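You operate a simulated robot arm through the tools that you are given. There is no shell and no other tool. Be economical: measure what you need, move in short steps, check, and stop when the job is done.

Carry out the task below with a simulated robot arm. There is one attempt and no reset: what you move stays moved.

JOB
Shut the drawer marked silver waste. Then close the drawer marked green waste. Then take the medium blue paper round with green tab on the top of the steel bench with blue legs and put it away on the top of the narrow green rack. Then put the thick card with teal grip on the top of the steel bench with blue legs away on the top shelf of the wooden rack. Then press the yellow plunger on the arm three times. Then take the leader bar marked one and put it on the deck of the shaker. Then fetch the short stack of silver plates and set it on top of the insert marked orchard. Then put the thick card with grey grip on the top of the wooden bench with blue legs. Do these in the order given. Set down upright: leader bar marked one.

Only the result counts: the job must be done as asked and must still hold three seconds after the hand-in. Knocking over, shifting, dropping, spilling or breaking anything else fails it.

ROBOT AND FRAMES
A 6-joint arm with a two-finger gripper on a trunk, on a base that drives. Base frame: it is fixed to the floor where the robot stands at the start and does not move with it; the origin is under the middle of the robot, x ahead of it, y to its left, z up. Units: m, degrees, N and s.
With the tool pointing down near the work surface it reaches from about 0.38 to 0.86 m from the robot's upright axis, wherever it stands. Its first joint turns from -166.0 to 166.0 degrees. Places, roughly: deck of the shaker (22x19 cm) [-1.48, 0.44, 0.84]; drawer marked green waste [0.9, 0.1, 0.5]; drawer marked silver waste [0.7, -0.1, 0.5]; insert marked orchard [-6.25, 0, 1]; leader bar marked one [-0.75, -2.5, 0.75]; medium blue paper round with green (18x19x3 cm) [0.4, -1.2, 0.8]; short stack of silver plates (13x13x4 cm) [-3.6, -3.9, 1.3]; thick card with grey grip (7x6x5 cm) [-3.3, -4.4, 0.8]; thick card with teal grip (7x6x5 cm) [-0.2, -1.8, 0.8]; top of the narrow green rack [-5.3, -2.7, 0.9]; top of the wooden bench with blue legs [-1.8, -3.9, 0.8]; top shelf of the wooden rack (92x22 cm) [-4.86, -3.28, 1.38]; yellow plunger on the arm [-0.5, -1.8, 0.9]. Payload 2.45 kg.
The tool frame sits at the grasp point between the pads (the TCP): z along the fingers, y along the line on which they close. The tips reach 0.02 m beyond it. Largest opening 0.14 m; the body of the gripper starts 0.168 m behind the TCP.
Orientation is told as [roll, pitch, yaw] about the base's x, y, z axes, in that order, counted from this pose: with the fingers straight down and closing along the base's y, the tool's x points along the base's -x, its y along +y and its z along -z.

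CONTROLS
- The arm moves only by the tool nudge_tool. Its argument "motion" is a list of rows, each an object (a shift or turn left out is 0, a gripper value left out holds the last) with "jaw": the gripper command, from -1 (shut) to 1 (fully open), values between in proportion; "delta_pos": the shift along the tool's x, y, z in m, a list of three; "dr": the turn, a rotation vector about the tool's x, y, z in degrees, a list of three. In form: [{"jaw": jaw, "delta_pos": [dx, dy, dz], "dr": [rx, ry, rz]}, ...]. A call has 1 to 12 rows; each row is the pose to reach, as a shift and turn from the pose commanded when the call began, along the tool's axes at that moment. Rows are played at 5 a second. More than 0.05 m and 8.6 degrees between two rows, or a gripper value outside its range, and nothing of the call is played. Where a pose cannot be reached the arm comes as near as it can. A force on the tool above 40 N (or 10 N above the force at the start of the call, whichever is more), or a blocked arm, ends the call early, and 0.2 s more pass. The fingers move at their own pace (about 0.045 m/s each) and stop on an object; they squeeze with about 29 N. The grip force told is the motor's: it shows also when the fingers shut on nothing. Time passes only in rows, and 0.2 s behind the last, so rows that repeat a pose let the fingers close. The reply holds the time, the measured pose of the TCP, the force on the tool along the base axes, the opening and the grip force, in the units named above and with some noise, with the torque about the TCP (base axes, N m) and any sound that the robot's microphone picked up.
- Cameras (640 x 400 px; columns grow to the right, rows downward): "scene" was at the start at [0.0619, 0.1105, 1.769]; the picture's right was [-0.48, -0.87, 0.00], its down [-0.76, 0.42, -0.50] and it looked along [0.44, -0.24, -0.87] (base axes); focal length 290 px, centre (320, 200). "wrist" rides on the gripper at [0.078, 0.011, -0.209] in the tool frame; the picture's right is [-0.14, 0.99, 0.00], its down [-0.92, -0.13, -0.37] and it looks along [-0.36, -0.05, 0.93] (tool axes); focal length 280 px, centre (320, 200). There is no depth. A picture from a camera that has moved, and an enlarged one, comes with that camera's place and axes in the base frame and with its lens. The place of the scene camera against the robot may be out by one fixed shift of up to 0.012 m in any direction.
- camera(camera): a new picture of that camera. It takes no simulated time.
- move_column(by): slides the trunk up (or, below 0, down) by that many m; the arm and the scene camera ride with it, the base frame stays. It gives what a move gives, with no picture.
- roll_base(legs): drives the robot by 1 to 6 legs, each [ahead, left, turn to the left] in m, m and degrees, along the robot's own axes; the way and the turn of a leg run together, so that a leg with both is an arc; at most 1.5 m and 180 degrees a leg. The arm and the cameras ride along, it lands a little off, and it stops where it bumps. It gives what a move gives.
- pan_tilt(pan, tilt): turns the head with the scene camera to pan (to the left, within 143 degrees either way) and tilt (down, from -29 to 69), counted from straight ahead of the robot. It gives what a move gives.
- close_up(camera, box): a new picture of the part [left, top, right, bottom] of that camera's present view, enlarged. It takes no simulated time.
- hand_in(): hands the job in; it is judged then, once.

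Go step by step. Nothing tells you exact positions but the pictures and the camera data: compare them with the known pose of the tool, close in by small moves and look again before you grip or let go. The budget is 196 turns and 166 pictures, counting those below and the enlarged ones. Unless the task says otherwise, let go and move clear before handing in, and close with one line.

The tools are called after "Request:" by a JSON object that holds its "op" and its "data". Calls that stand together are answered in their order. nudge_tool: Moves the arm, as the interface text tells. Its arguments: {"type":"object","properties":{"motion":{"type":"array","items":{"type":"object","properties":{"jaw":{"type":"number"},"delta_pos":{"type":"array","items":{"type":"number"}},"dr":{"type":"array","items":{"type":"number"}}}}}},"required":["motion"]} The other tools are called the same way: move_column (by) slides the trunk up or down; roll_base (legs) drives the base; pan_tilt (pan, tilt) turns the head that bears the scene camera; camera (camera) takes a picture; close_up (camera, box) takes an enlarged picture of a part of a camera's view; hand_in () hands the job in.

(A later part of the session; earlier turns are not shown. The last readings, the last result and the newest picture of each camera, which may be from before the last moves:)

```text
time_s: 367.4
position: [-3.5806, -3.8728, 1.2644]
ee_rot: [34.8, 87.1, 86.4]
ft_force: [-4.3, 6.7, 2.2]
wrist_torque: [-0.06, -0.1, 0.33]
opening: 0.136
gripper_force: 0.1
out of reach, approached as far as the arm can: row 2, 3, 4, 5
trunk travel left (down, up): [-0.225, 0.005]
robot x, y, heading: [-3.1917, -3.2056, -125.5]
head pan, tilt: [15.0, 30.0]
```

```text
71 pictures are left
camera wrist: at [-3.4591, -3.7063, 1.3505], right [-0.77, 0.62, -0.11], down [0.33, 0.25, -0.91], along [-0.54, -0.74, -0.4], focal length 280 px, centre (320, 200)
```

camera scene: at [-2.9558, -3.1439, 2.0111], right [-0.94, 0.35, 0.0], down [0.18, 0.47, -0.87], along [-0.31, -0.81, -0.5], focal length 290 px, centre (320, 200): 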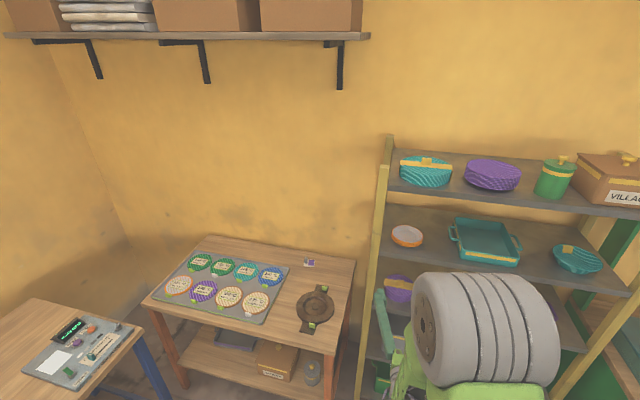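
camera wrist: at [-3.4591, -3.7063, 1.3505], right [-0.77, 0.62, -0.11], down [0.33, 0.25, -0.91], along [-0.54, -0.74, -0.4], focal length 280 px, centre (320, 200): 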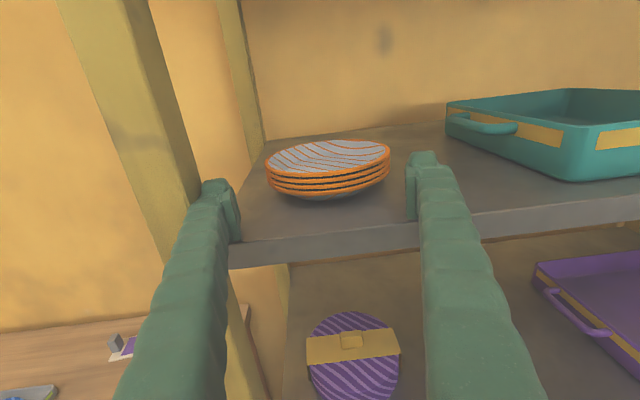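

The left finger touched the post and the arm hit its reach limit, so I retreat along the same line and will use the base to approach with a straighter heading.

Request:
{"op": "nudge_tool", "data": {"motion": [{"delta_pos": [0, 0, -0.02]}, {"delta_pos": [0, 0, -0.04]}, {"delta_pos": [0, 0, -0.07]}, {"delta_pos": [0, 0, -0.09]}, {"delta_pos": [0, 0, -0.09]}]}}

Request:
{"op": "roll_base", "data": {"legs": [[-0.06, 0, 0], [0, 0, 3.3]]}}

Request:
{"op": "camera", "data": {"camera": "wrist"}}

```text
time_s: 368.6
position: [-3.5253, -3.8027, 1.2654]
ee_rot: [34.9, 87.3, 87.1]
ft_force: [0.9, -0.1, 0.1]
wrist_torque: [0.01, 0.01, 0.0]
opening: 0.14
gripper_force: 0.0
trunk travel left (down, up): [-0.225, 0.005]
robot x, y, heading: [-3.1852, -3.2026, -125.2]
head pan, tilt: [15.0, 30.0]
```

```text
time_s: 370.0
position: [-3.4531, -3.7732, 1.2654]
ee_rot: [35.7, 87.2, 91.2]
ft_force: [-0.5, -0.5, 0.6]
wrist_torque: [0.01, -0.03, -0.01]
opening: 0.1401
gripper_force: 0.0
trunk travel left (down, up): [-0.225, 0.005]
robot x, y, heading: [-3.16, -3.1572, -122.1]
head pan, tilt: [15.0, 30.0]
```

```text
70 pictures are left
camera wrist: at [-3.3444, -3.5984, 1.3522], right [-0.82, 0.57, -0.11], down [0.31, 0.28, -0.91], along [-0.48, -0.78, -0.4], focal length 280 px, centre (320, 200)
```

wrist: 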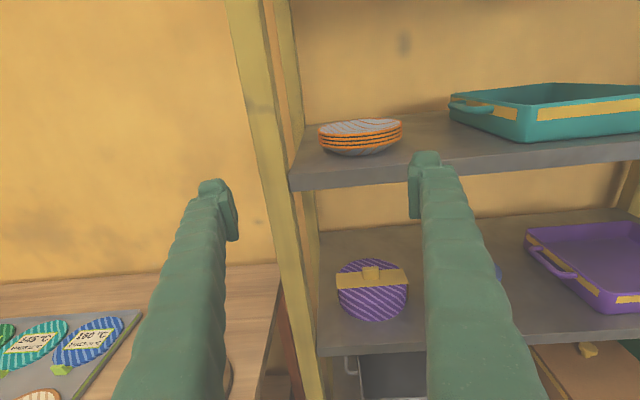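

Tool heading now matches the shelf. I strafe right ~7 cm to line up with the stack, then recheck.

Request:
{"op": "roll_base", "data": {"legs": [[0.05, -0.073, 0]]}}

Request:
{"op": "camera", "data": {"camera": "wrist"}}

```text
time_s: 371.3
position: [-3.5433, -3.7767, 1.2643]
ee_rot: [34.1, 87.1, 89.7]
ft_force: [-0.8, -0.1, 0.8]
wrist_torque: [-0.02, 0.02, 0.03]
opening: 0.1402
gripper_force: 0.1
trunk travel left (down, up): [-0.225, 0.005]
robot x, y, heading: [-3.2448, -3.1585, -122.0]
head pan, tilt: [15.0, 30.0]
```

```text
69 pictures are left
camera wrist: at [-3.4338, -3.6018, 1.3518], right [-0.82, 0.57, -0.11], down [0.31, 0.28, -0.91], along [-0.48, -0.78, -0.4], focal length 280 px, centre (320, 200)
```

wrist: 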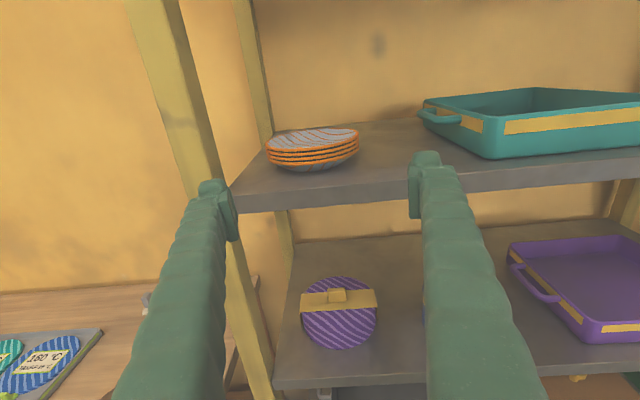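

Slightly overshot (8 mm). I correct with the arm and advance the base part way.

Request:
{"op": "nudge_tool", "data": {"motion": [{"delta_pos": [0, -0.008, 0]}, {"delta_pos": [0, -0.008, 0]}]}}

Request:
{"op": "roll_base", "data": {"legs": [[0.08, -0.003, 0]]}}

Request:
{"op": "camera", "data": {"camera": "wrist"}}

```text
time_s: 371.9
position: [-3.5366, -3.7824, 1.2636]
ee_rot: [34.7, 87.0, 90.3]
ft_force: [0.3, -0.7, 0.4]
wrist_torque: [0.01, 0.01, -0.01]
opening: 0.14
gripper_force: 0.1
trunk travel left (down, up): [-0.225, 0.005]
robot x, y, heading: [-3.2436, -3.158, -122.0]
head pan, tilt: [15.0, 30.0]
```

```text
time_s: 373.0
position: [-3.5805, -3.8493, 1.2645]
ee_rot: [34.1, 87.1, 89.9]
ft_force: [-1.1, -0.1, -0.7]
wrist_torque: [-0.01, 0.0, -0.01]
opening: 0.1401
gripper_force: 0.1
trunk travel left (down, up): [-0.225, 0.005]
robot x, y, heading: [-3.2873, -3.2259, -122.1]
head pan, tilt: [15.0, 30.0]
```

```text
68 pictures are left
camera wrist: at [-3.4718, -3.6739, 1.351], right [-0.82, 0.57, -0.11], down [0.31, 0.28, -0.91], along [-0.48, -0.78, -0.41], focal length 280 px, centre (320, 200)
```

wrist: 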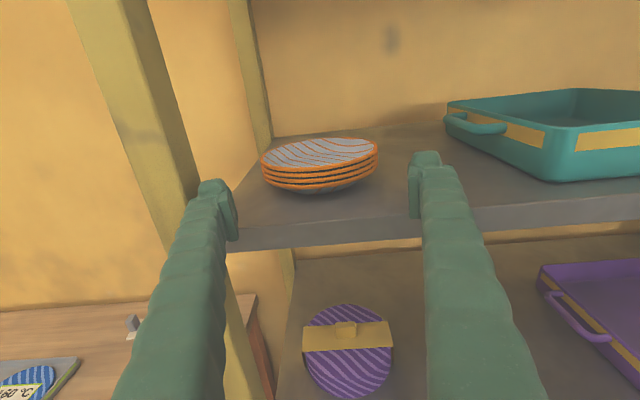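

Centred within 1 mm and clear of the post. Advance another 5 cm.

Request:
{"op": "roll_base", "data": {"legs": [[0.05, -0.002, 0]]}}

Request:
{"op": "camera", "data": {"camera": "wrist"}}

```text
time_s: 373.9
position: [-3.6087, -3.8889, 1.2626]
ee_rot: [34.1, 87.1, 89.8]
ft_force: [-0.2, -1.1, -0.1]
wrist_torque: [-0.02, 0.0, 0.03]
opening: 0.1398
gripper_force: 0.0
trunk travel left (down, up): [-0.225, 0.005]
robot x, y, heading: [-3.3172, -3.2683, -121.9]
head pan, tilt: [15.0, 30.0]
```

```text
67 pictures are left
camera wrist: at [-3.4995, -3.7143, 1.351], right [-0.82, 0.57, -0.11], down [0.31, 0.28, -0.91], along [-0.48, -0.78, -0.41], focal length 280 px, centre (320, 200)
```

wrist: 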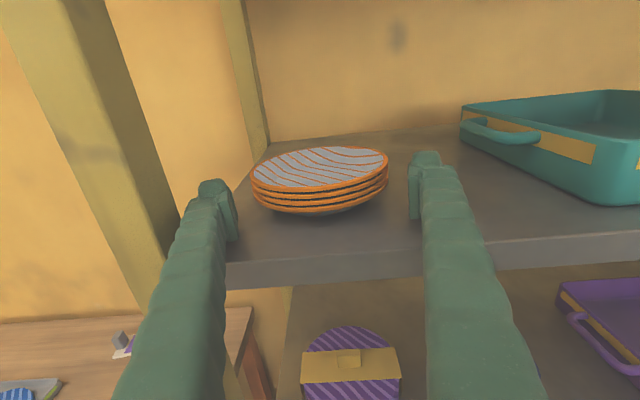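

Still centred. Small +2 mm trim, then the last 4.8 cm.

Request:
{"op": "nudge_tool", "data": {"motion": [{"delta_pos": [0, 0.002, 0]}, {"delta_pos": [0, 0.002, 0]}]}}

Request:
{"op": "roll_base", "data": {"legs": [[0.045, -0.002, 0]]}}

Request:
{"op": "camera", "data": {"camera": "wrist"}}

```text
time_s: 374.5
position: [-3.6101, -3.8882, 1.2643]
ee_rot: [34.9, 87.1, 90.6]
ft_force: [-0.4, -0.5, 0.0]
wrist_torque: [0.01, -0.02, -0.01]
opening: 0.1402
gripper_force: 0.0
trunk travel left (down, up): [-0.225, 0.005]
robot x, y, heading: [-3.3174, -3.2655, -122.0]
head pan, tilt: [15.0, 30.0]
```

```text
time_s: 375.4
position: [-3.6358, -3.9246, 1.2638]
ee_rot: [33.9, 86.9, 89.6]
ft_force: [-0.7, 0.6, 0.5]
wrist_torque: [-0.03, 0.0, 0.03]
opening: 0.14
gripper_force: 0.0
trunk travel left (down, up): [-0.225, 0.005]
robot x, y, heading: [-3.345, -3.3035, -122.1]
head pan, tilt: [15.0, 30.0]
```

```text
66 pictures are left
camera wrist: at [-3.5272, -3.7497, 1.3509], right [-0.82, 0.57, -0.11], down [0.31, 0.28, -0.91], along [-0.48, -0.78, -0.41], focal length 280 px, centre (320, 200)
```

wrist: 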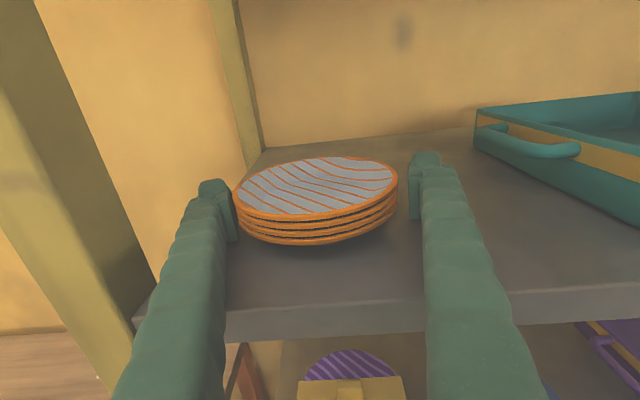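

The stack sits between the pads. Closing.

Request:
{"op": "nudge_tool", "data": {"motion": [{"jaw": 0.7}, {"jaw": -1}, {}, {}]}}

Request:
{"op": "camera", "data": {"camera": "wrist"}}

```text
time_s: 376.4
position: [-3.636, -3.925, 1.2636]
ee_rot: [34.6, 87.2, 90.2]
ft_force: [-0.9, 0.3, 0.9]
wrist_torque: [-0.03, 0.0, -0.01]
opening: 0.1271
gripper_force: 29.1
trunk travel left (down, up): [-0.225, 0.005]
robot x, y, heading: [-3.3429, -3.3049, -122.1]
head pan, tilt: [15.0, 30.0]
```

```text
65 pictures are left
camera wrist: at [-3.5266, -3.7489, 1.3514], right [-0.82, 0.57, -0.11], down [0.31, 0.28, -0.91], along [-0.48, -0.78, -0.41], focal length 280 px, centre (320, 200)
```

wrist: 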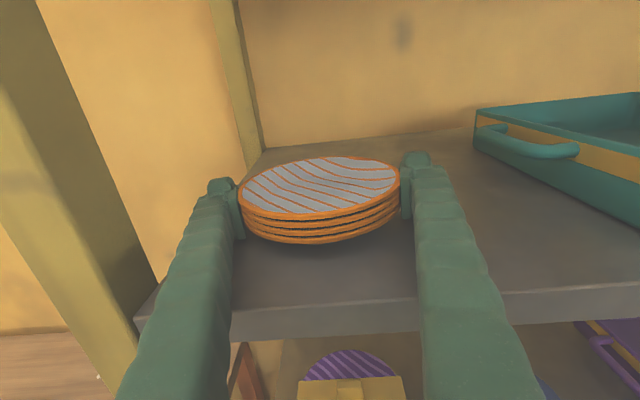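

Gripped at 127 mm. Lift 5 cm slowly.

Request:
{"op": "nudge_tool", "data": {"motion": [{"delta_pos": [0.006, 0, 0]}, {"delta_pos": [0.015, 0, 0]}, {"delta_pos": [0.03, 0, 0]}, {"delta_pos": [0.045, 0, 0]}, {"delta_pos": [0.05, 0, 0]}]}}

Request:
{"op": "camera", "data": {"camera": "wrist"}}

```text
time_s: 377.6
position: [-3.6368, -3.9273, 1.3145]
ee_rot: [35.0, 87.1, 90.6]
ft_force: [-1.0, -0.2, 0.4]
wrist_torque: [-0.02, 0.02, -0.02]
opening: 0.1272
gripper_force: 28.8
trunk travel left (down, up): [-0.225, 0.005]
robot x, y, heading: [-3.3391, -3.3048, -121.9]
head pan, tilt: [15.0, 30.0]
```

```text
64 pictures are left
camera wrist: at [-3.527, -3.7515, 1.4024], right [-0.82, 0.57, -0.11], down [0.31, 0.28, -0.91], along [-0.48, -0.78, -0.4], focal length 280 px, centre (320, 200)
```

wrist: 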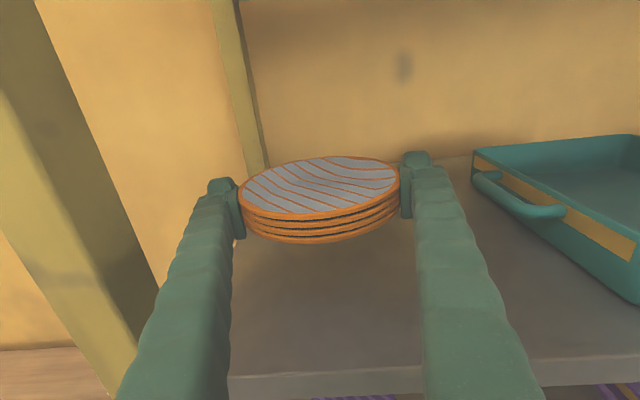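

Secure. I back out of the rack, turn towards the far blue bench and drive.

Request:
{"op": "roll_base", "data": {"legs": [[-0.4, 0.015, 0], [-0.2, 0, 0], [0, 0, -93]]}}

Request:
{"op": "pan_tilt", "data": {"pan": 0, "tilt": 20}}

Request:
{"op": "camera", "data": {"camera": "scene"}}

Request:
{"op": "camera", "data": {"camera": "wrist"}}

```text
time_s: 385.3
position: [-3.6134, -2.4615, 1.3149]
ee_rot: [34.4, 87.1, -5.7]
ft_force: [-1.2, -0.1, -0.5]
wrist_torque: [0.01, -0.03, 0.04]
opening: 0.1264
gripper_force: 28.9
trunk travel left (down, up): [-0.225, 0.005]
robot x, y, heading: [-3.0201, -2.817, 142.6]
head pan, tilt: [15.0, 30.0]
```

```text
time_s: 386.1
position: [-3.614, -2.4608, 1.3156]
ee_rot: [34.5, 87.1, -5.4]
ft_force: [0.0, 0.3, -0.9]
wrist_torque: [0.02, -0.03, -0.01]
opening: 0.1264
gripper_force: 29.1
trunk travel left (down, up): [-0.225, 0.005]
robot x, y, heading: [-3.0246, -2.8196, 142.3]
head pan, tilt: [0.0, 20.0]
```

```text
63 pictures are left
camera scene: at [-3.1953, -2.8608, 2.0271], right [0.61, 0.79, 0.0], down [0.27, -0.21, -0.94], along [-0.74, 0.57, -0.34], focal length 290 px, centre (320, 200)
```

scene: 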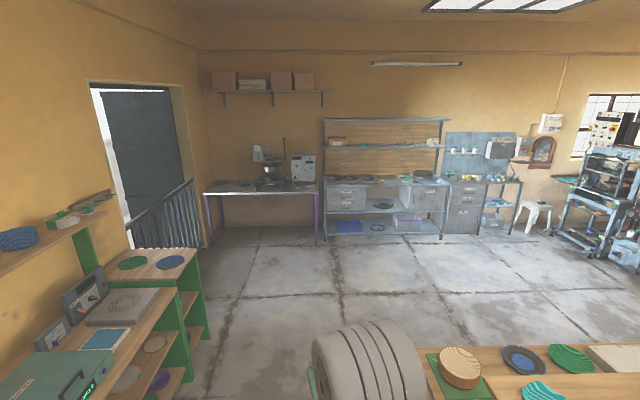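

```text
62 pictures are left
camera wrist: at [-3.4502, -2.587, 1.4021], right [0.64, 0.76, -0.11], down [0.25, -0.34, -0.91], along [-0.72, 0.56, -0.41], focal length 280 px, centre (320, 200)
```

wrist: 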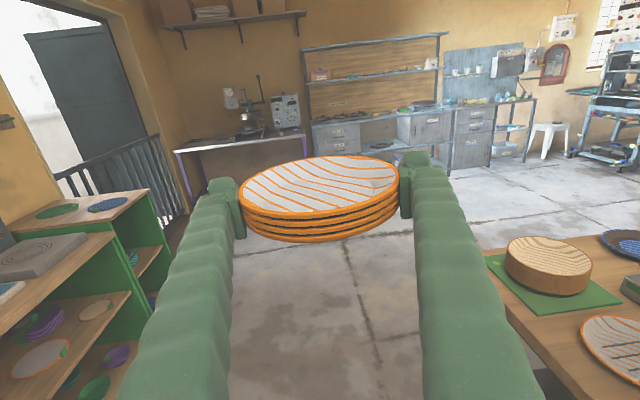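

The far blue bench with the shelf is ahead. I drive there.

Request:
{"op": "roll_base", "data": {"legs": [[0, 0.1, 2.5], [1.4, 0, 0], [1.2, 0, 0], [0, -0.5, 0]]}}

Request:
{"op": "camera", "data": {"camera": "scene"}}

```text
time_s: 404.3
position: [-5.4778, -0.6472, 1.3141]
ee_rot: [34.5, 87.1, -5.0]
ft_force: [-0.6, 0.2, -0.3]
wrist_torque: [0.0, -0.03, -0.01]
opening: 0.1258
gripper_force: 29.2
trunk travel left (down, up): [-0.225, 0.005]
robot x, y, heading: [-4.8877, -0.995, 142.9]
head pan, tilt: [0.0, 20.0]
```

```text
61 pictures are left
camera scene: at [-5.0567, -1.041, 2.0271], right [0.6, 0.8, 0.0], down [0.27, -0.21, -0.94], along [-0.75, 0.57, -0.34], focal length 290 px, centre (320, 200)
```

scene: 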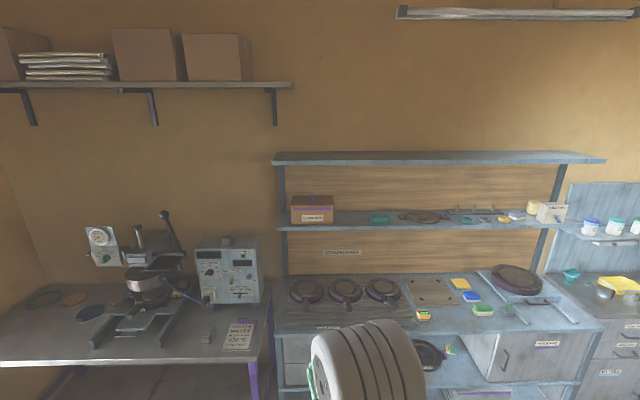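

Request:
{"op": "close_up", "data": {"camera": "scene", "box": [270, 230, 430, 330]}}

Request:
{"op": "close_up", "data": {"camera": "scene", "box": [420, 230, 580, 330]}}

```text
4.00 times, centred on (350, 280) of scene
camera zoom: at [-5.0567, -1.041, 2.0271], right [0.6, 0.8, 0.0], down [0.27, -0.21, -0.94], along [-0.75, 0.57, -0.34], focal length 1158 px, centre (200, -120)
```

zoom: 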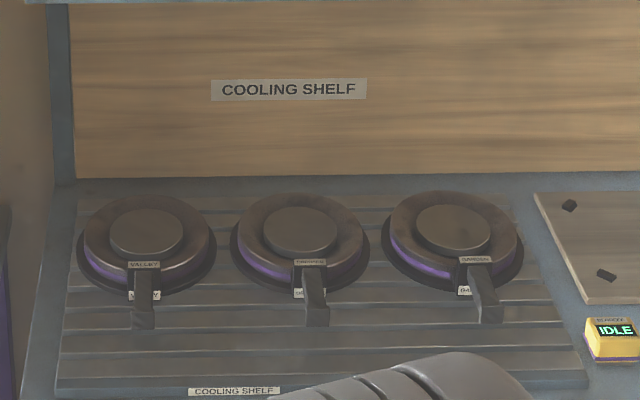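

```text
4.00 times, centred on (500, 280) of scene
camera zoom: at [-5.0567, -1.041, 2.0271], right [0.6, 0.8, 0.0], down [0.27, -0.21, -0.94], along [-0.75, 0.57, -0.34], focal length 1158 px, centre (-400, -120)
```

zoom: 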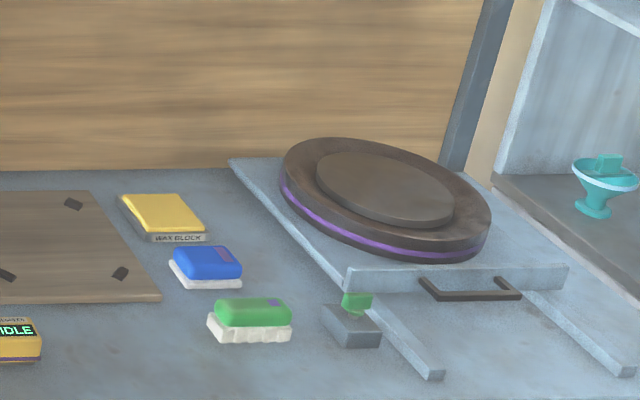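

Request:
{"op": "close_up", "data": {"camera": "scene", "box": [325, 275, 365, 300]}}

```text
16.00 times, centred on (345, 288) of scene
camera zoom: at [-5.0567, -1.041, 2.0271], right [0.6, 0.8, 0.0], down [0.27, -0.21, -0.94], along [-0.75, 0.57, -0.34], focal length 4632 px, centre (-80, -1200)
```

zoom: 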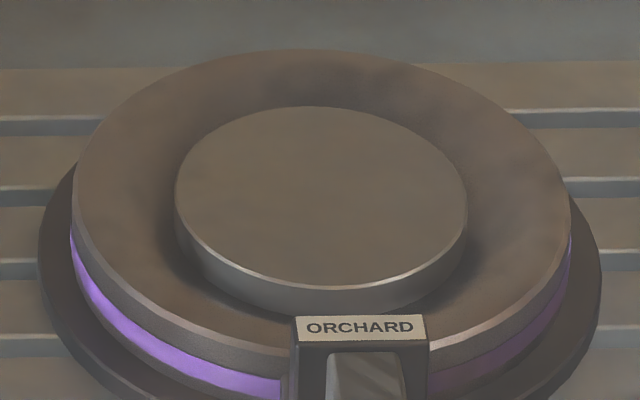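

The middle insert is ORCHARD. I roll closer (fingers to about the bench's front edge) and measure again.

Request:
{"op": "roll_base", "data": {"legs": [[0.55, 0, 2]]}}

Request:
{"op": "camera", "data": {"camera": "wrist"}}

Request:
{"op": "pan_tilt", "data": {"pan": 20, "tilt": 40}}

Request:
{"op": "camera", "data": {"camera": "scene"}}

```text
time_s: 407.4
position: [-5.9176, -0.3453, 1.3141]
ee_rot: [34.2, 87.0, -3.7]
ft_force: [-0.7, 0.3, -0.9]
wrist_torque: [-0.03, 0.02, 0.01]
opening: 0.1258
gripper_force: 29.5
trunk travel left (down, up): [-0.225, 0.005]
robot x, y, heading: [-5.316, -0.678, 144.4]
head pan, tilt: [0.0, 20.0]
```

```text
57 pictures are left
camera wrist: at [-5.7503, -0.4645, 1.4019], right [0.62, 0.78, -0.11], down [0.26, -0.33, -0.91], along [-0.74, 0.53, -0.41], focal length 280 px, centre (320, 200)
```

wrist: 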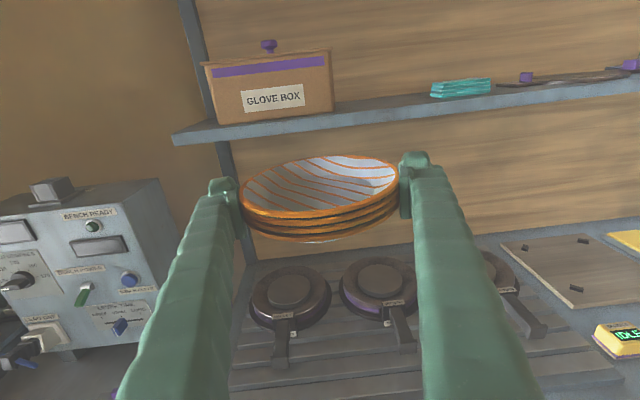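

```text
time_s: 408.2
position: [-5.917, -0.3457, 1.3158]
ee_rot: [34.6, 87.1, -3.4]
ft_force: [-0.1, 0.4, -0.2]
wrist_torque: [0.0, 0.0, -0.01]
opening: 0.1255
gripper_force: 29.5
trunk travel left (down, up): [-0.225, 0.005]
robot x, y, heading: [-5.3141, -0.6764, 144.6]
head pan, tilt: [20.0, 40.0]
```

```text
56 pictures are left
camera scene: at [-5.4914, -0.7603, 1.9958], right [0.27, 0.96, 0.0], down [0.62, -0.17, -0.77], along [-0.74, 0.21, -0.64], focal length 290 px, centre (320, 200)
```

scene: 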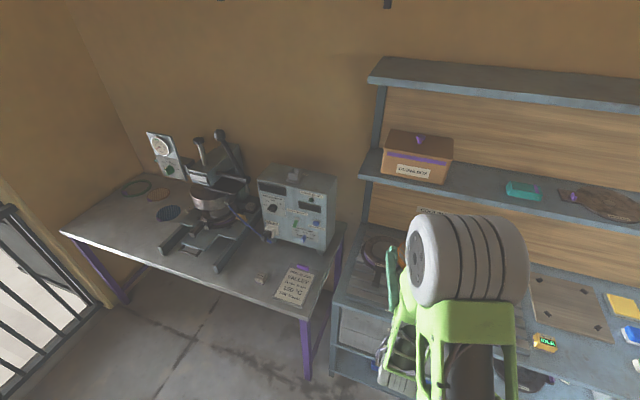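

Request:
{"op": "close_up", "data": {"camera": "wrist", "box": [230, 230, 430, 355]}}

```text
3.20 times, centred on (330, 292) of wrist
camera zoom: at [-5.7498, -0.4649, 1.4021], right [0.62, 0.78, -0.11], down [0.26, -0.33, -0.91], along [-0.74, 0.53, -0.41], focal length 897 px, centre (288, -96)
```

zoom: 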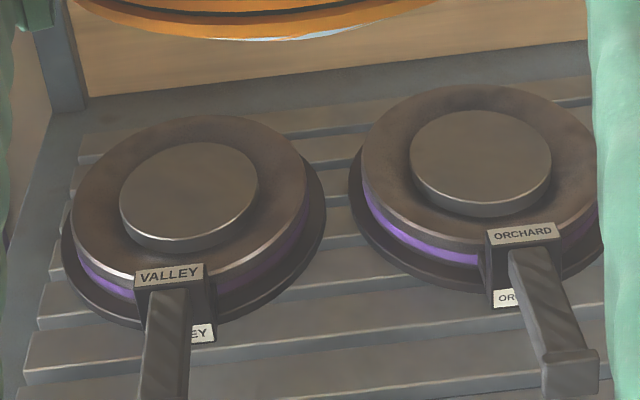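

Orchard's boss is at ≈(-6.12,-0.047, z 0.938). I lower the stack to ~1.04 here, then move in with the base.

Request:
{"op": "nudge_tool", "data": {"motion": [{"delta_pos": [-0.035, 0, 0]}, {"delta_pos": [-0.07, 0, 0]}, {"delta_pos": [-0.105, 0, 0]}, {"delta_pos": [-0.14, 0, 0]}, {"delta_pos": [-0.175, 0, 0]}, {"delta_pos": [-0.21, 0, 0]}, {"delta_pos": [-0.245, 0, 0]}, {"delta_pos": [-0.26, 0, 0]}]}}

Request:
{"op": "camera", "data": {"camera": "wrist"}}

```text
time_s: 410.0
position: [-5.9036, -0.3462, 1.0564]
ee_rot: [34.9, 87.1, -3.1]
ft_force: [-0.3, 0.7, -1.4]
wrist_torque: [-0.02, -0.01, 0.01]
opening: 0.1258
gripper_force: 29.1
trunk travel left (down, up): [-0.225, 0.005]
robot x, y, heading: [-5.3165, -0.6793, 144.4]
head pan, tilt: [20.0, 40.0]
```

```text
54 pictures are left
camera wrist: at [-5.7359, -0.4658, 1.1437], right [0.62, 0.78, -0.11], down [0.26, -0.33, -0.91], along [-0.74, 0.53, -0.4], focal length 280 px, centre (320, 200)
```

wrist: 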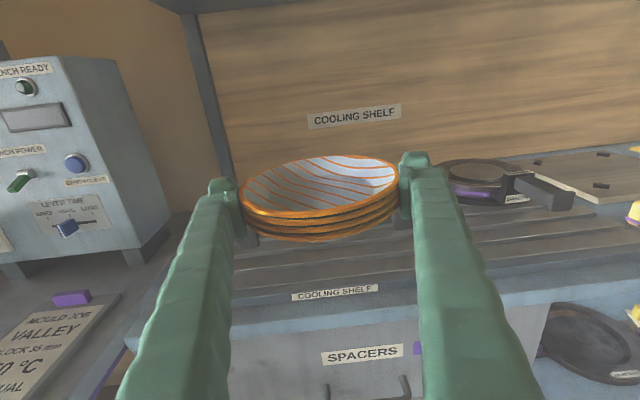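

Now I move right 0.117 m and ahead 0.2 m, staying above the inserts.

Request:
{"op": "roll_base", "data": {"legs": [[0, -0.115, 0], [0.2, 0, 0]]}}

Request:
{"op": "camera", "data": {"camera": "wrist"}}

Request:
{"op": "pan_tilt", "data": {"pan": 45, "tilt": 45}}

Request:
{"op": "camera", "data": {"camera": "scene"}}

```text
time_s: 412.8
position: [-5.9951, -0.14, 1.0561]
ee_rot: [34.0, 87.0, -3.8]
ft_force: [-0.7, 0.0, -0.1]
wrist_torque: [0.0, 0.0, 0.03]
opening: 0.1258
gripper_force: 28.8
trunk travel left (down, up): [-0.225, 0.005]
robot x, y, heading: [-5.4029, -0.4707, 144.2]
head pan, tilt: [20.0, 40.0]
```

```text
53 pictures are left
camera wrist: at [-5.827, -0.2591, 1.1435], right [0.62, 0.78, -0.11], down [0.26, -0.33, -0.91], along [-0.74, 0.53, -0.41], focal length 280 px, centre (320, 200)
```

wrist: 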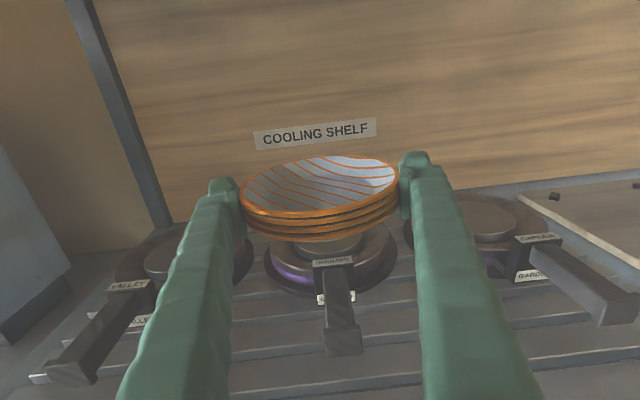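

```text
time_s: 413.7
position: [-5.9937, -0.1403, 1.0568]
ee_rot: [34.7, 87.1, -3.1]
ft_force: [-0.5, -0.1, -1.0]
wrist_torque: [0.01, 0.02, -0.01]
opening: 0.1258
gripper_force: 28.9
trunk travel left (down, up): [-0.225, 0.005]
robot x, y, heading: [-5.407, -0.4745, 144.7]
head pan, tilt: [45.0, 45.0]
```

```text
52 pictures are left
camera scene: at [-5.5797, -0.5902, 1.9885], right [-0.16, 0.99, 0.0], down [0.7, 0.12, -0.71], along [-0.7, -0.12, -0.71], focal length 290 px, centre (320, 200)
```

scene: 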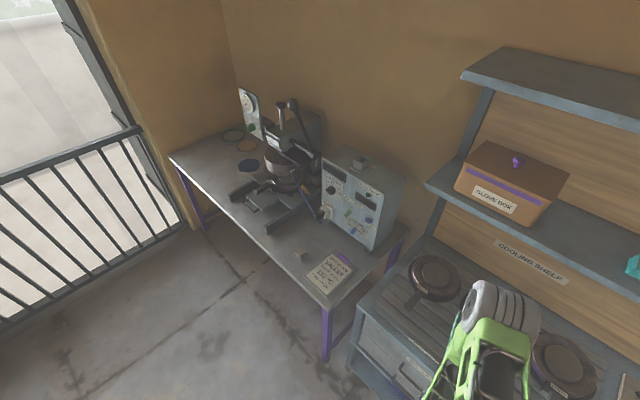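

Laterally aligned; I advance 0.155 m so the stack is over the boss.

Request:
{"op": "roll_base", "data": {"legs": [[0.155, -0.006, 0]]}}

Request:
{"op": "camera", "data": {"camera": "wrist"}}

Request:
{"op": "camera", "data": {"camera": "scene"}}

```text
time_s: 415.1
position: [-6.114, -0.0423, 1.0556]
ee_rot: [34.0, 87.0, -4.1]
ft_force: [-1.7, -0.2, -0.7]
wrist_torque: [0.01, 0.04, 0.0]
opening: 0.1258
gripper_force: 28.7
trunk travel left (down, up): [-0.225, 0.005]
robot x, y, heading: [-5.5259, -0.3818, 143.8]
head pan, tilt: [45.0, 45.0]
```

```text
51 pictures are left
camera wrist: at [-5.9475, -0.1619, 1.1435], right [0.62, 0.78, -0.11], down [0.26, -0.33, -0.91], along [-0.74, 0.53, -0.41], focal length 280 px, centre (320, 200)
```

wrist: 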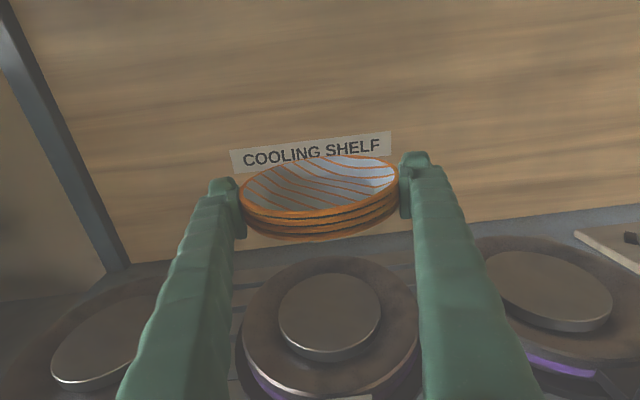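

```text
50 pictures are left
camera scene: at [-5.7035, -0.4933, 1.9883], right [-0.16, 0.99, 0.0], down [0.7, 0.11, -0.71], along [-0.7, -0.11, -0.71], focal length 290 px, centre (320, 200)
```

scene: 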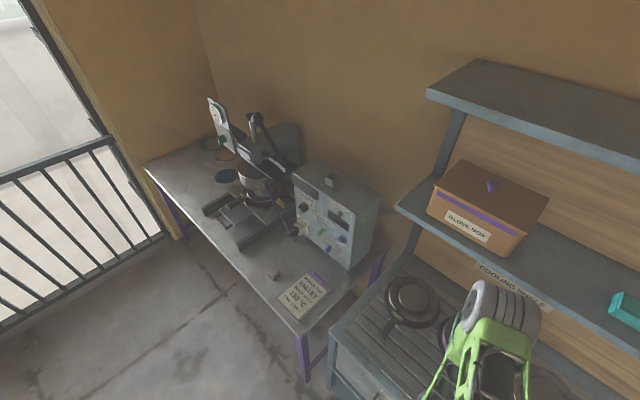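

Nearly over the boss: 1.2 cm further ahead and 8 mm left. I correct and lower partway.

Request:
{"op": "nudge_tool", "data": {"motion": [{"delta_pos": [0, -0.004, 0.006]}, {"delta_pos": [-0.01, -0.008, 0.012]}, {"delta_pos": [-0.025, -0.008, 0.012]}, {"delta_pos": [-0.04, -0.008, 0.012]}, {"delta_pos": [-0.05, -0.008, 0.012]}, {"delta_pos": [-0.05, -0.008, 0.012]}]}}

Request:
{"op": "camera", "data": {"camera": "wrist"}}

```text
time_s: 416.5
position: [-6.1255, -0.0425, 1.0062]
ee_rot: [34.6, 87.1, -3.6]
ft_force: [0.0, 0.4, -0.2]
wrist_torque: [0.0, -0.03, 0.0]
opening: 0.1256
gripper_force: 29.8
trunk travel left (down, up): [-0.225, 0.005]
robot x, y, heading: [-5.5235, -0.3792, 143.9]
head pan, tilt: [45.0, 45.0]
```

```text
49 pictures are left
camera wrist: at [-5.9577, -0.1615, 1.094], right [0.62, 0.78, -0.11], down [0.26, -0.33, -0.91], along [-0.74, 0.53, -0.41], focal length 280 px, centre (320, 200)
```

wrist: 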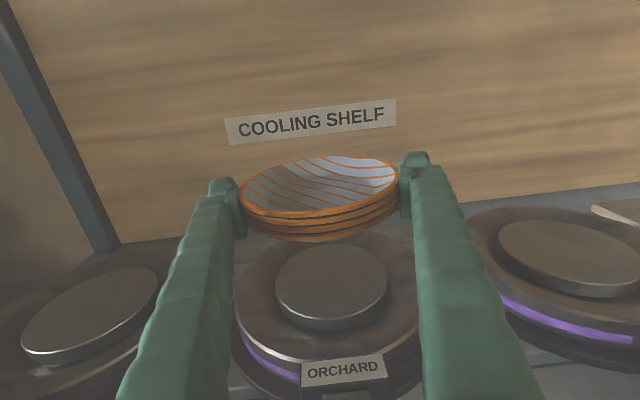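

Aligned over the boss (~6 cm to go). Lowering until contact.

Request:
{"op": "nudge_tool", "data": {"motion": [{"delta_pos": [-0.015, -0.001, 0.005]}, {"delta_pos": [-0.03, -0.001, 0.005]}, {"delta_pos": [-0.036, -0.001, 0.005]}, {"delta_pos": [-0.04, -0.001, 0.005]}, {"delta_pos": [-0.044, -0.001, 0.005]}, {"delta_pos": [-0.048, -0.001, 0.005]}, {"delta_pos": [-0.052, -0.001, 0.005]}, {"delta_pos": [-0.056, -0.001, 0.005]}]}}

Request:
{"op": "camera", "data": {"camera": "wrist"}}

```text
time_s: 417.9
position: [-6.1275, -0.0417, 0.9663]
ee_rot: [45.5, 87.7, 7.4]
ft_force: [4.6, -2.5, 22.0]
wrist_torque: [-1.64, -2.46, 0.03]
opening: 0.1258
gripper_force: 28.5
trunk travel left (down, up): [-0.225, 0.005]
robot x, y, heading: [-5.528, -0.3797, 143.9]
head pan, tilt: [45.0, 45.0]
stopped in row 6: the force on the tool passed its limit at 46 N (the readings are from after the stop); the commanded pose is now the measured one
```

```text
48 pictures are left
camera wrist: at [-5.9604, -0.1614, 1.0503], right [0.62, 0.78, -0.11], down [0.25, -0.32, -0.91], along [-0.75, 0.54, -0.39], focal length 280 px, centre (320, 200)
```

wrist: 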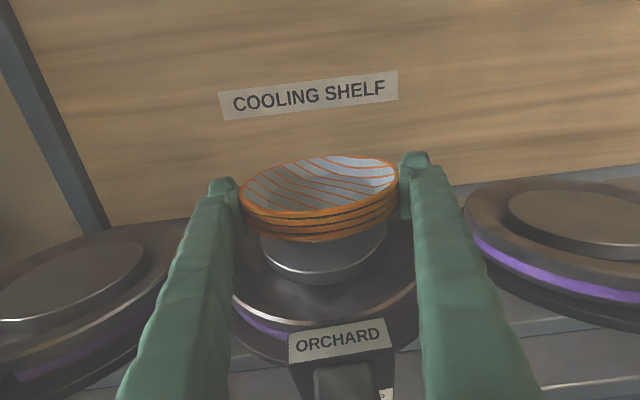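

The torque says contact is ~13 cm behind the TCP — likely the gripper body on the insert's handle, not the stack. I inspect closely.

Request:
{"op": "close_up", "data": {"camera": "wrist", "box": [220, 160, 420, 285]}}

Request:
{"op": "close_up", "data": {"camera": "wrist", "box": [200, 275, 440, 400]}}

```text
3.20 times, centred on (320, 222) of wrist
camera zoom: at [-5.9604, -0.1614, 1.0503], right [0.62, 0.78, -0.11], down [0.25, -0.32, -0.91], along [-0.75, 0.54, -0.39], focal length 897 px, centre (320, 128)
```

zoom: 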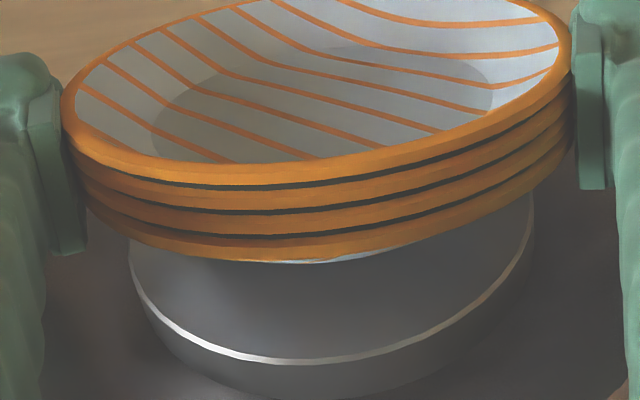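

```text
2.67 times, centred on (320, 338) of wrist
camera zoom: at [-5.9604, -0.1614, 1.0503], right [0.62, 0.78, -0.11], down [0.25, -0.32, -0.91], along [-0.75, 0.54, -0.39], focal length 748 px, centre (320, -167)
```

zoom: 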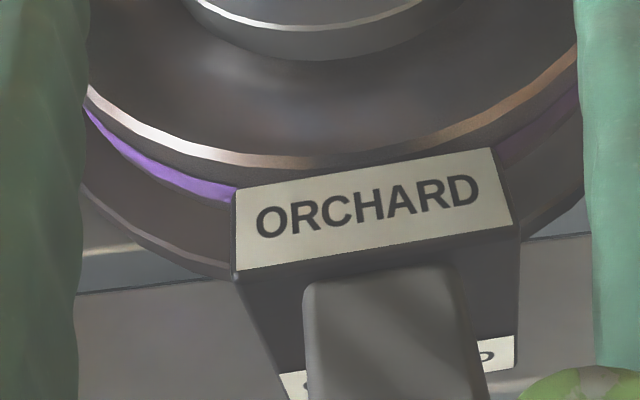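

The gripper body rests on the raised handle while ~1 cm gap remains under the stack. I lift slightly, pitch the nose down 7°, and check.

Request:
{"op": "nudge_tool", "data": {"motion": [{"delta_pos": [0.006, 0, 0]}, {"delta_pos": [0.008, 0, 0], "dr": [0, -4, 0]}, {"delta_pos": [0.008, 0, 0], "dr": [0, -7, 0]}, {"delta_pos": [0.008, 0, 0], "dr": [0, -7, 0]}]}}

Request:
{"op": "close_up", "data": {"camera": "wrist", "box": [200, 150, 440, 300]}}

```text
time_s: 418.9
position: [-6.1287, -0.0416, 0.9709]
ee_rot: [10.5, 80.9, -27.8]
ft_force: [0.4, 1.1, -0.4]
wrist_torque: [-0.01, 0.03, 0.04]
opening: 0.1257
gripper_force: 29.0
trunk travel left (down, up): [-0.225, 0.005]
robot x, y, heading: [-5.5247, -0.3752, 143.9]
head pan, tilt: [45.0, 45.0]
```

```text
2.67 times, centred on (320, 225) of wrist
camera zoom: at [-5.971, -0.1551, 1.0818], right [0.63, 0.77, -0.11], down [0.34, -0.4, -0.86], along [-0.7, 0.5, -0.51], focal length 748 px, centre (320, 133)
```

zoom: 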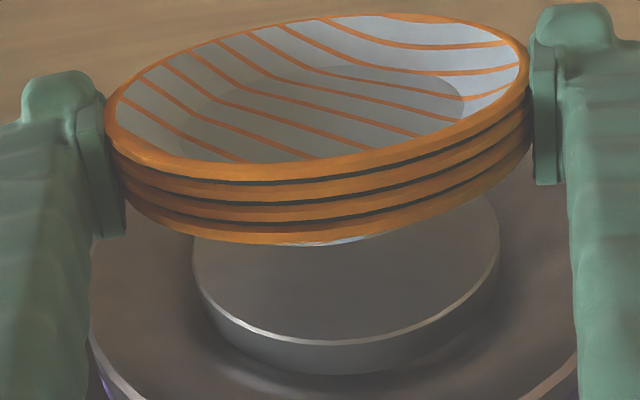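

Clear of the handle now. Lowering vertically in small steps.

Request:
{"op": "nudge_tool", "data": {"motion": [{"delta_pos": [-0.004, 0.002, 0.001]}, {"delta_pos": [-0.008, 0.002, 0.0015]}, {"delta_pos": [-0.012, 0.002, 0.002]}, {"delta_pos": [-0.015, 0.002, 0.0025]}, {"delta_pos": [-0.018, 0.002, 0.003]}, {"delta_pos": [-0.021, 0.002, 0.0035]}, {"delta_pos": [-0.024, 0.002, 0.004]}]}}

Request:
{"op": "close_up", "data": {"camera": "wrist", "box": [200, 150, 440, 300]}}

```text
time_s: 420.4
position: [-6.1285, -0.0375, 0.9543]
ee_rot: [11.3, 81.7, -27.0]
ft_force: [5.7, -3.8, 22.2]
wrist_torque: [-1.77, -2.48, -0.03]
opening: 0.1257
gripper_force: 29.2
trunk travel left (down, up): [-0.225, 0.005]
robot x, y, heading: [-5.5218, -0.3774, 144.2]
head pan, tilt: [45.0, 45.0]
stopped in row 7: the force on the tool passed its limit at 46 N (the readings are from after the stop); the commanded pose is now the measured one
```

```text
2.67 times, centred on (320, 225) of wrist
camera zoom: at [-5.9699, -0.1528, 1.0628], right [0.63, 0.77, -0.11], down [0.33, -0.39, -0.86], along [-0.7, 0.51, -0.49], focal length 748 px, centre (320, 133)
```

zoom: 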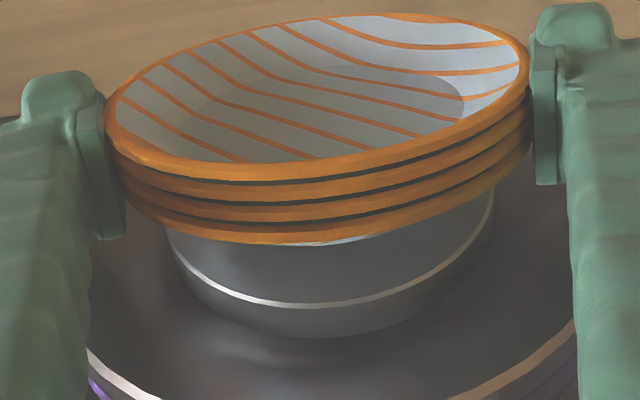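

Boss ≈3.6 cm below TCP, so only a few mm remain under the stack. One more small pitch (−4°) and final lowering.

Request:
{"op": "nudge_tool", "data": {"motion": [{"delta_pos": [0.004, 0, 0]}, {"delta_pos": [0.005, 0, 0], "dr": [0, -4.5, 0]}, {"delta_pos": [0.001, 0, 0.0005], "dr": [0, -4.5, 0]}, {"delta_pos": [-0.002, 0, 0.001], "dr": [0, -4.5, 0]}, {"delta_pos": [-0.004, 0, 0.001], "dr": [0, -4.5, 0]}, {"delta_pos": [-0.006, 0, 0.0015], "dr": [0, -4.5, 0]}, {"delta_pos": [-0.008, 0, 0.002], "dr": [0, -4.5, 0]}]}}

Request:
{"op": "close_up", "data": {"camera": "wrist", "box": [200, 150, 440, 300]}}

```text
time_s: 422.0
position: [-6.1292, -0.0385, 0.9489]
ee_rot: [7.4, 77.4, -31.0]
ft_force: [7.8, -6.9, 38.9]
wrist_torque: [-2.83, -3.68, -0.04]
opening: 0.1257
gripper_force: 28.7
trunk travel left (down, up): [-0.225, 0.005]
robot x, y, heading: [-5.5239, -0.3793, 144.2]
head pan, tilt: [45.0, 45.0]
```

```text
2.67 times, centred on (320, 225) of wrist
camera zoom: at [-5.9773, -0.1472, 1.0709], right [0.64, 0.76, -0.11], down [0.38, -0.43, -0.82], along [-0.67, 0.48, -0.56], focal length 748 px, centre (320, 133)
```

zoom: 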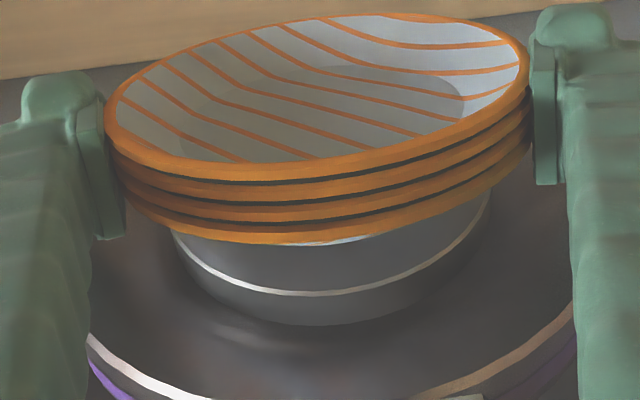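

Stack is practically on the boss. I unload 2 mm and open the gripper.

Request:
{"op": "nudge_tool", "data": {"motion": [{"delta_pos": [0.002, 0, 0]}, {"jaw": 0.85, "delta_pos": [0.002, 0, 0]}, {"delta_pos": [0.002, 0, 0]}, {"jaw": 1, "delta_pos": [0.002, 0, 0]}, {"delta_pos": [0.002, 0, 0]}]}}

Request:
{"op": "camera", "data": {"camera": "wrist"}}

```text
time_s: 423.2
position: [-6.1309, -0.0373, 0.9459]
ee_rot: [7.4, 76.8, -31.2]
ft_force: [-1.9, 1.9, 4.2]
wrist_torque: [-0.5, -0.59, 0.11]
opening: 0.1399
gripper_force: 0.0
trunk travel left (down, up): [-0.225, 0.005]
robot x, y, heading: [-5.5241, -0.3767, 144.0]
head pan, tilt: [45.0, 45.0]
```

```text
42 pictures are left
camera wrist: at [-5.9797, -0.1458, 1.0695], right [0.64, 0.76, -0.11], down [0.38, -0.43, -0.82], along [-0.67, 0.48, -0.57], focal length 280 px, centre (320, 200)
```

wrist: 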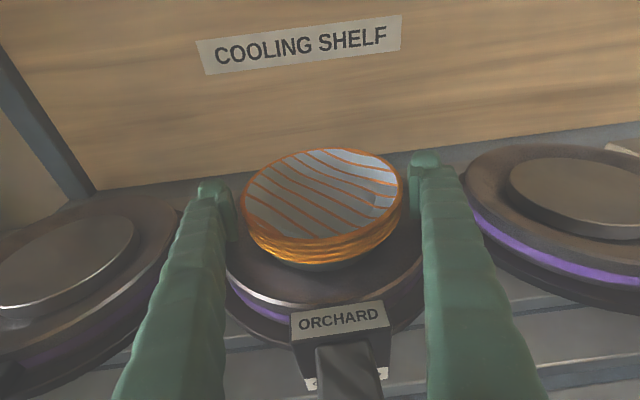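

The stack sits level on the insert. I raise the fingers straight up past the rim, then back away.

Request:
{"op": "nudge_tool", "data": {"motion": [{"delta_pos": [0.012, 0, -0.003]}, {"delta_pos": [0.025, 0, -0.006]}, {"delta_pos": [0.04, 0, -0.01]}, {"delta_pos": [0.06, 0, -0.015]}, {"delta_pos": [0.08, 0, -0.02]}, {"delta_pos": [0.08, 0, -0.05]}, {"delta_pos": [0.08, 0, -0.08]}, {"delta_pos": [0.08, 0, -0.08]}]}}

Request:
{"op": "camera", "data": {"camera": "wrist"}}

```text
time_s: 425.0
position: [-6.0858, -0.078, 1.0421]
ee_rot: [7.2, 76.9, -31.1]
ft_force: [0.1, 0.7, 0.0]
wrist_torque: [0.0, -0.03, 0.01]
opening: 0.1401
gripper_force: 0.0
trunk travel left (down, up): [-0.225, 0.005]
robot x, y, heading: [-5.5227, -0.3786, 144.2]
head pan, tilt: [45.0, 45.0]
```

```text
41 pictures are left
camera wrist: at [-5.935, -0.1865, 1.1655], right [0.64, 0.76, -0.11], down [0.38, -0.43, -0.82], along [-0.67, 0.48, -0.57], focal length 280 px, centre (320, 200)
```

wrist: 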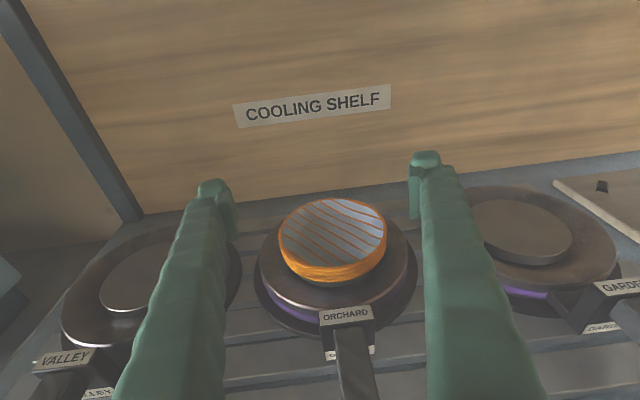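

The plates are on ORCHARD. I back away from the bench, then bring the tool back to pointing down.

Request:
{"op": "roll_base", "data": {"legs": [[-1.0, 0, 0.8]]}}

Request:
{"op": "nudge_tool", "data": {"motion": [{"delta_pos": [0.01, 0, 0], "dr": [0, -7.5, 0]}, {"delta_pos": [0.02, 0, 0], "dr": [0, -15, 0]}, {"delta_pos": [0.03, 0, -0.01], "dr": [0, -22.5, 0]}, {"delta_pos": [0.04, 0, -0.02], "dr": [0, -30, 0]}, {"delta_pos": [0.05, 0, -0.03], "dr": [0, -37.5, 0]}, {"delta_pos": [0.06, 0, -0.04], "dr": [0, -45, 0]}, {"delta_pos": [0.07, 0, -0.05], "dr": [0, -52.5, 0]}, {"delta_pos": [0.08, 0, -0.06], "dr": [0, -60, 0]}, {"delta_pos": [0.09, 0, -0.07], "dr": [0, -67.5, 0]}, {"delta_pos": [0.1, 0, -0.08], "dr": [0, -75, 0]}, {"delta_pos": [0.1, 0, -0.08], "dr": [0, -77, 0]}]}}

Request:
{"op": "pan_tilt", "data": {"pan": 0, "tilt": 30}}

Request:
{"op": "camera", "data": {"camera": "scene"}}

```text
time_s: 430.2
position: [-5.2777, -0.6692, 1.042]
ee_rot: [7.3, 76.9, -29.0]
ft_force: [0.5, 0.3, 1.0]
wrist_torque: [-0.01, 0.02, 0.02]
opening: 0.1399
gripper_force: 0.0
trunk travel left (down, up): [-0.225, 0.005]
robot x, y, heading: [-4.7058, -0.9473, 146.2]
head pan, tilt: [45.0, 45.0]
```

```text
time_s: 432.6
position: [-5.2349, -0.7035, 1.1584]
ee_rot: [1.9, 0.0, -35.8]
ft_force: [0.1, -0.8, -0.1]
wrist_torque: [0.16, -0.04, 0.01]
opening: 0.1399
gripper_force: 0.2
out of reach, approached as far as the arm can: row 7, 8, 9
trunk travel left (down, up): [-0.225, 0.005]
robot x, y, heading: [-4.7045, -0.9482, 146.3]
head pan, tilt: [45.0, 45.0]
```

```text
time_s: 433.7
position: [-5.2336, -0.7028, 1.1575]
ee_rot: [2.1, 0.0, -35.6]
ft_force: [0.1, -0.2, 0.0]
wrist_torque: [-0.01, 0.0, -0.01]
opening: 0.1399
gripper_force: 0.1
trunk travel left (down, up): [-0.225, 0.005]
robot x, y, heading: [-4.7075, -0.9493, 146.2]
head pan, tilt: [0.0, 30.0]
```

```text
40 pictures are left
camera scene: at [-4.8742, -1.0045, 2.011], right [0.56, 0.83, 0.0], down [0.42, -0.28, -0.87], along [-0.72, 0.48, -0.5], focal length 290 px, centre (320, 200)
```

scene: 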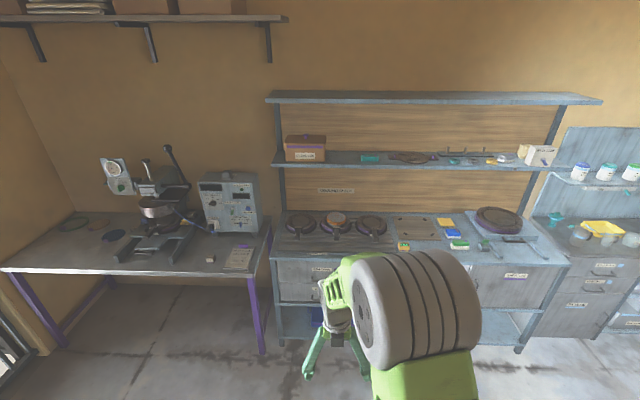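

Now I drive back to the low wooden rack where the grey-grip card is.

Request:
{"op": "roll_base", "data": {"legs": [[0, 0, -1.4], [0, 0.78, 0], [-1.5, 0, 0], [-1.5, 0, 0], [0, 0, 90]]}}

Request:
{"op": "pan_tilt", "data": {"pan": 0, "tilt": 45}}

Request:
{"op": "camera", "data": {"camera": "scene"}}

```text
time_s: 459.4
position: [-2.956, -3.8547, 1.1582]
ee_rot: [1.7, 0.0, 51.5]
ft_force: [-0.4, -0.3, 0.1]
wrist_torque: [0.02, 0.03, 0.02]
opening: 0.1398
gripper_force: 0.1
trunk travel left (down, up): [-0.225, 0.005]
robot x, y, heading: [-2.6888, -3.3375, -126.2]
head pan, tilt: [0.0, 30.0]
```

```text
time_s: 460.1
position: [-2.9561, -3.8535, 1.1584]
ee_rot: [1.5, 0.0, 51.5]
ft_force: [0.0, -0.3, 0.1]
wrist_torque: [0.03, -0.02, -0.03]
opening: 0.14
gripper_force: 0.0
trunk travel left (down, up): [-0.225, 0.005]
robot x, y, heading: [-2.6937, -3.3371, -126.0]
head pan, tilt: [0.0, 45.0]
```

```text
39 pictures are left
camera scene: at [-2.6388, -3.4897, 1.9885], right [-0.81, 0.59, 0.0], down [0.42, 0.57, -0.71], along [-0.42, -0.57, -0.71], focal length 290 px, centre (320, 200)
```

scene: 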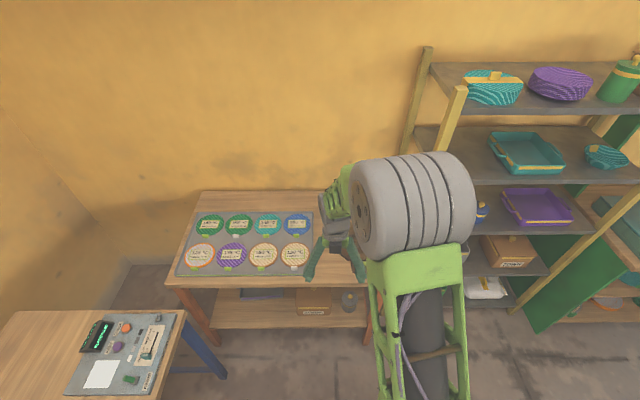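

I advance to within reach of the low rack and look with the wrist camera.

Request:
{"op": "roll_base", "data": {"legs": [[0.41, 0.03, 1]]}}

Request:
{"op": "camera", "data": {"camera": "wrist"}}

```text
time_s: 462.6
position: [-3.1591, -4.1982, 1.1578]
ee_rot: [1.8, -0.1, 52.3]
ft_force: [0.5, 0.1, 0.0]
wrist_torque: [0.02, -0.01, -0.03]
opening: 0.1399
gripper_force: 0.2
trunk travel left (down, up): [-0.225, 0.005]
robot x, y, heading: [-2.9009, -3.6753, -125.2]
head pan, tilt: [0.0, 45.0]
```

```text
38 pictures are left
camera wrist: at [-3.2098, -4.2571, 1.3669], right [-0.7, 0.71, 0.03], down [0.67, 0.64, 0.37], along [0.24, 0.27, -0.93], focal length 280 px, centre (320, 200)
```

wrist: 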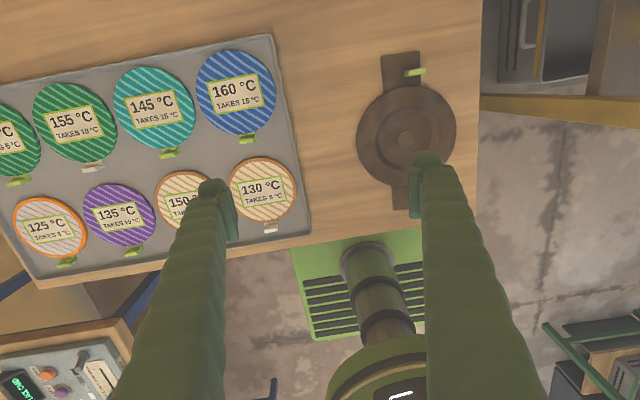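

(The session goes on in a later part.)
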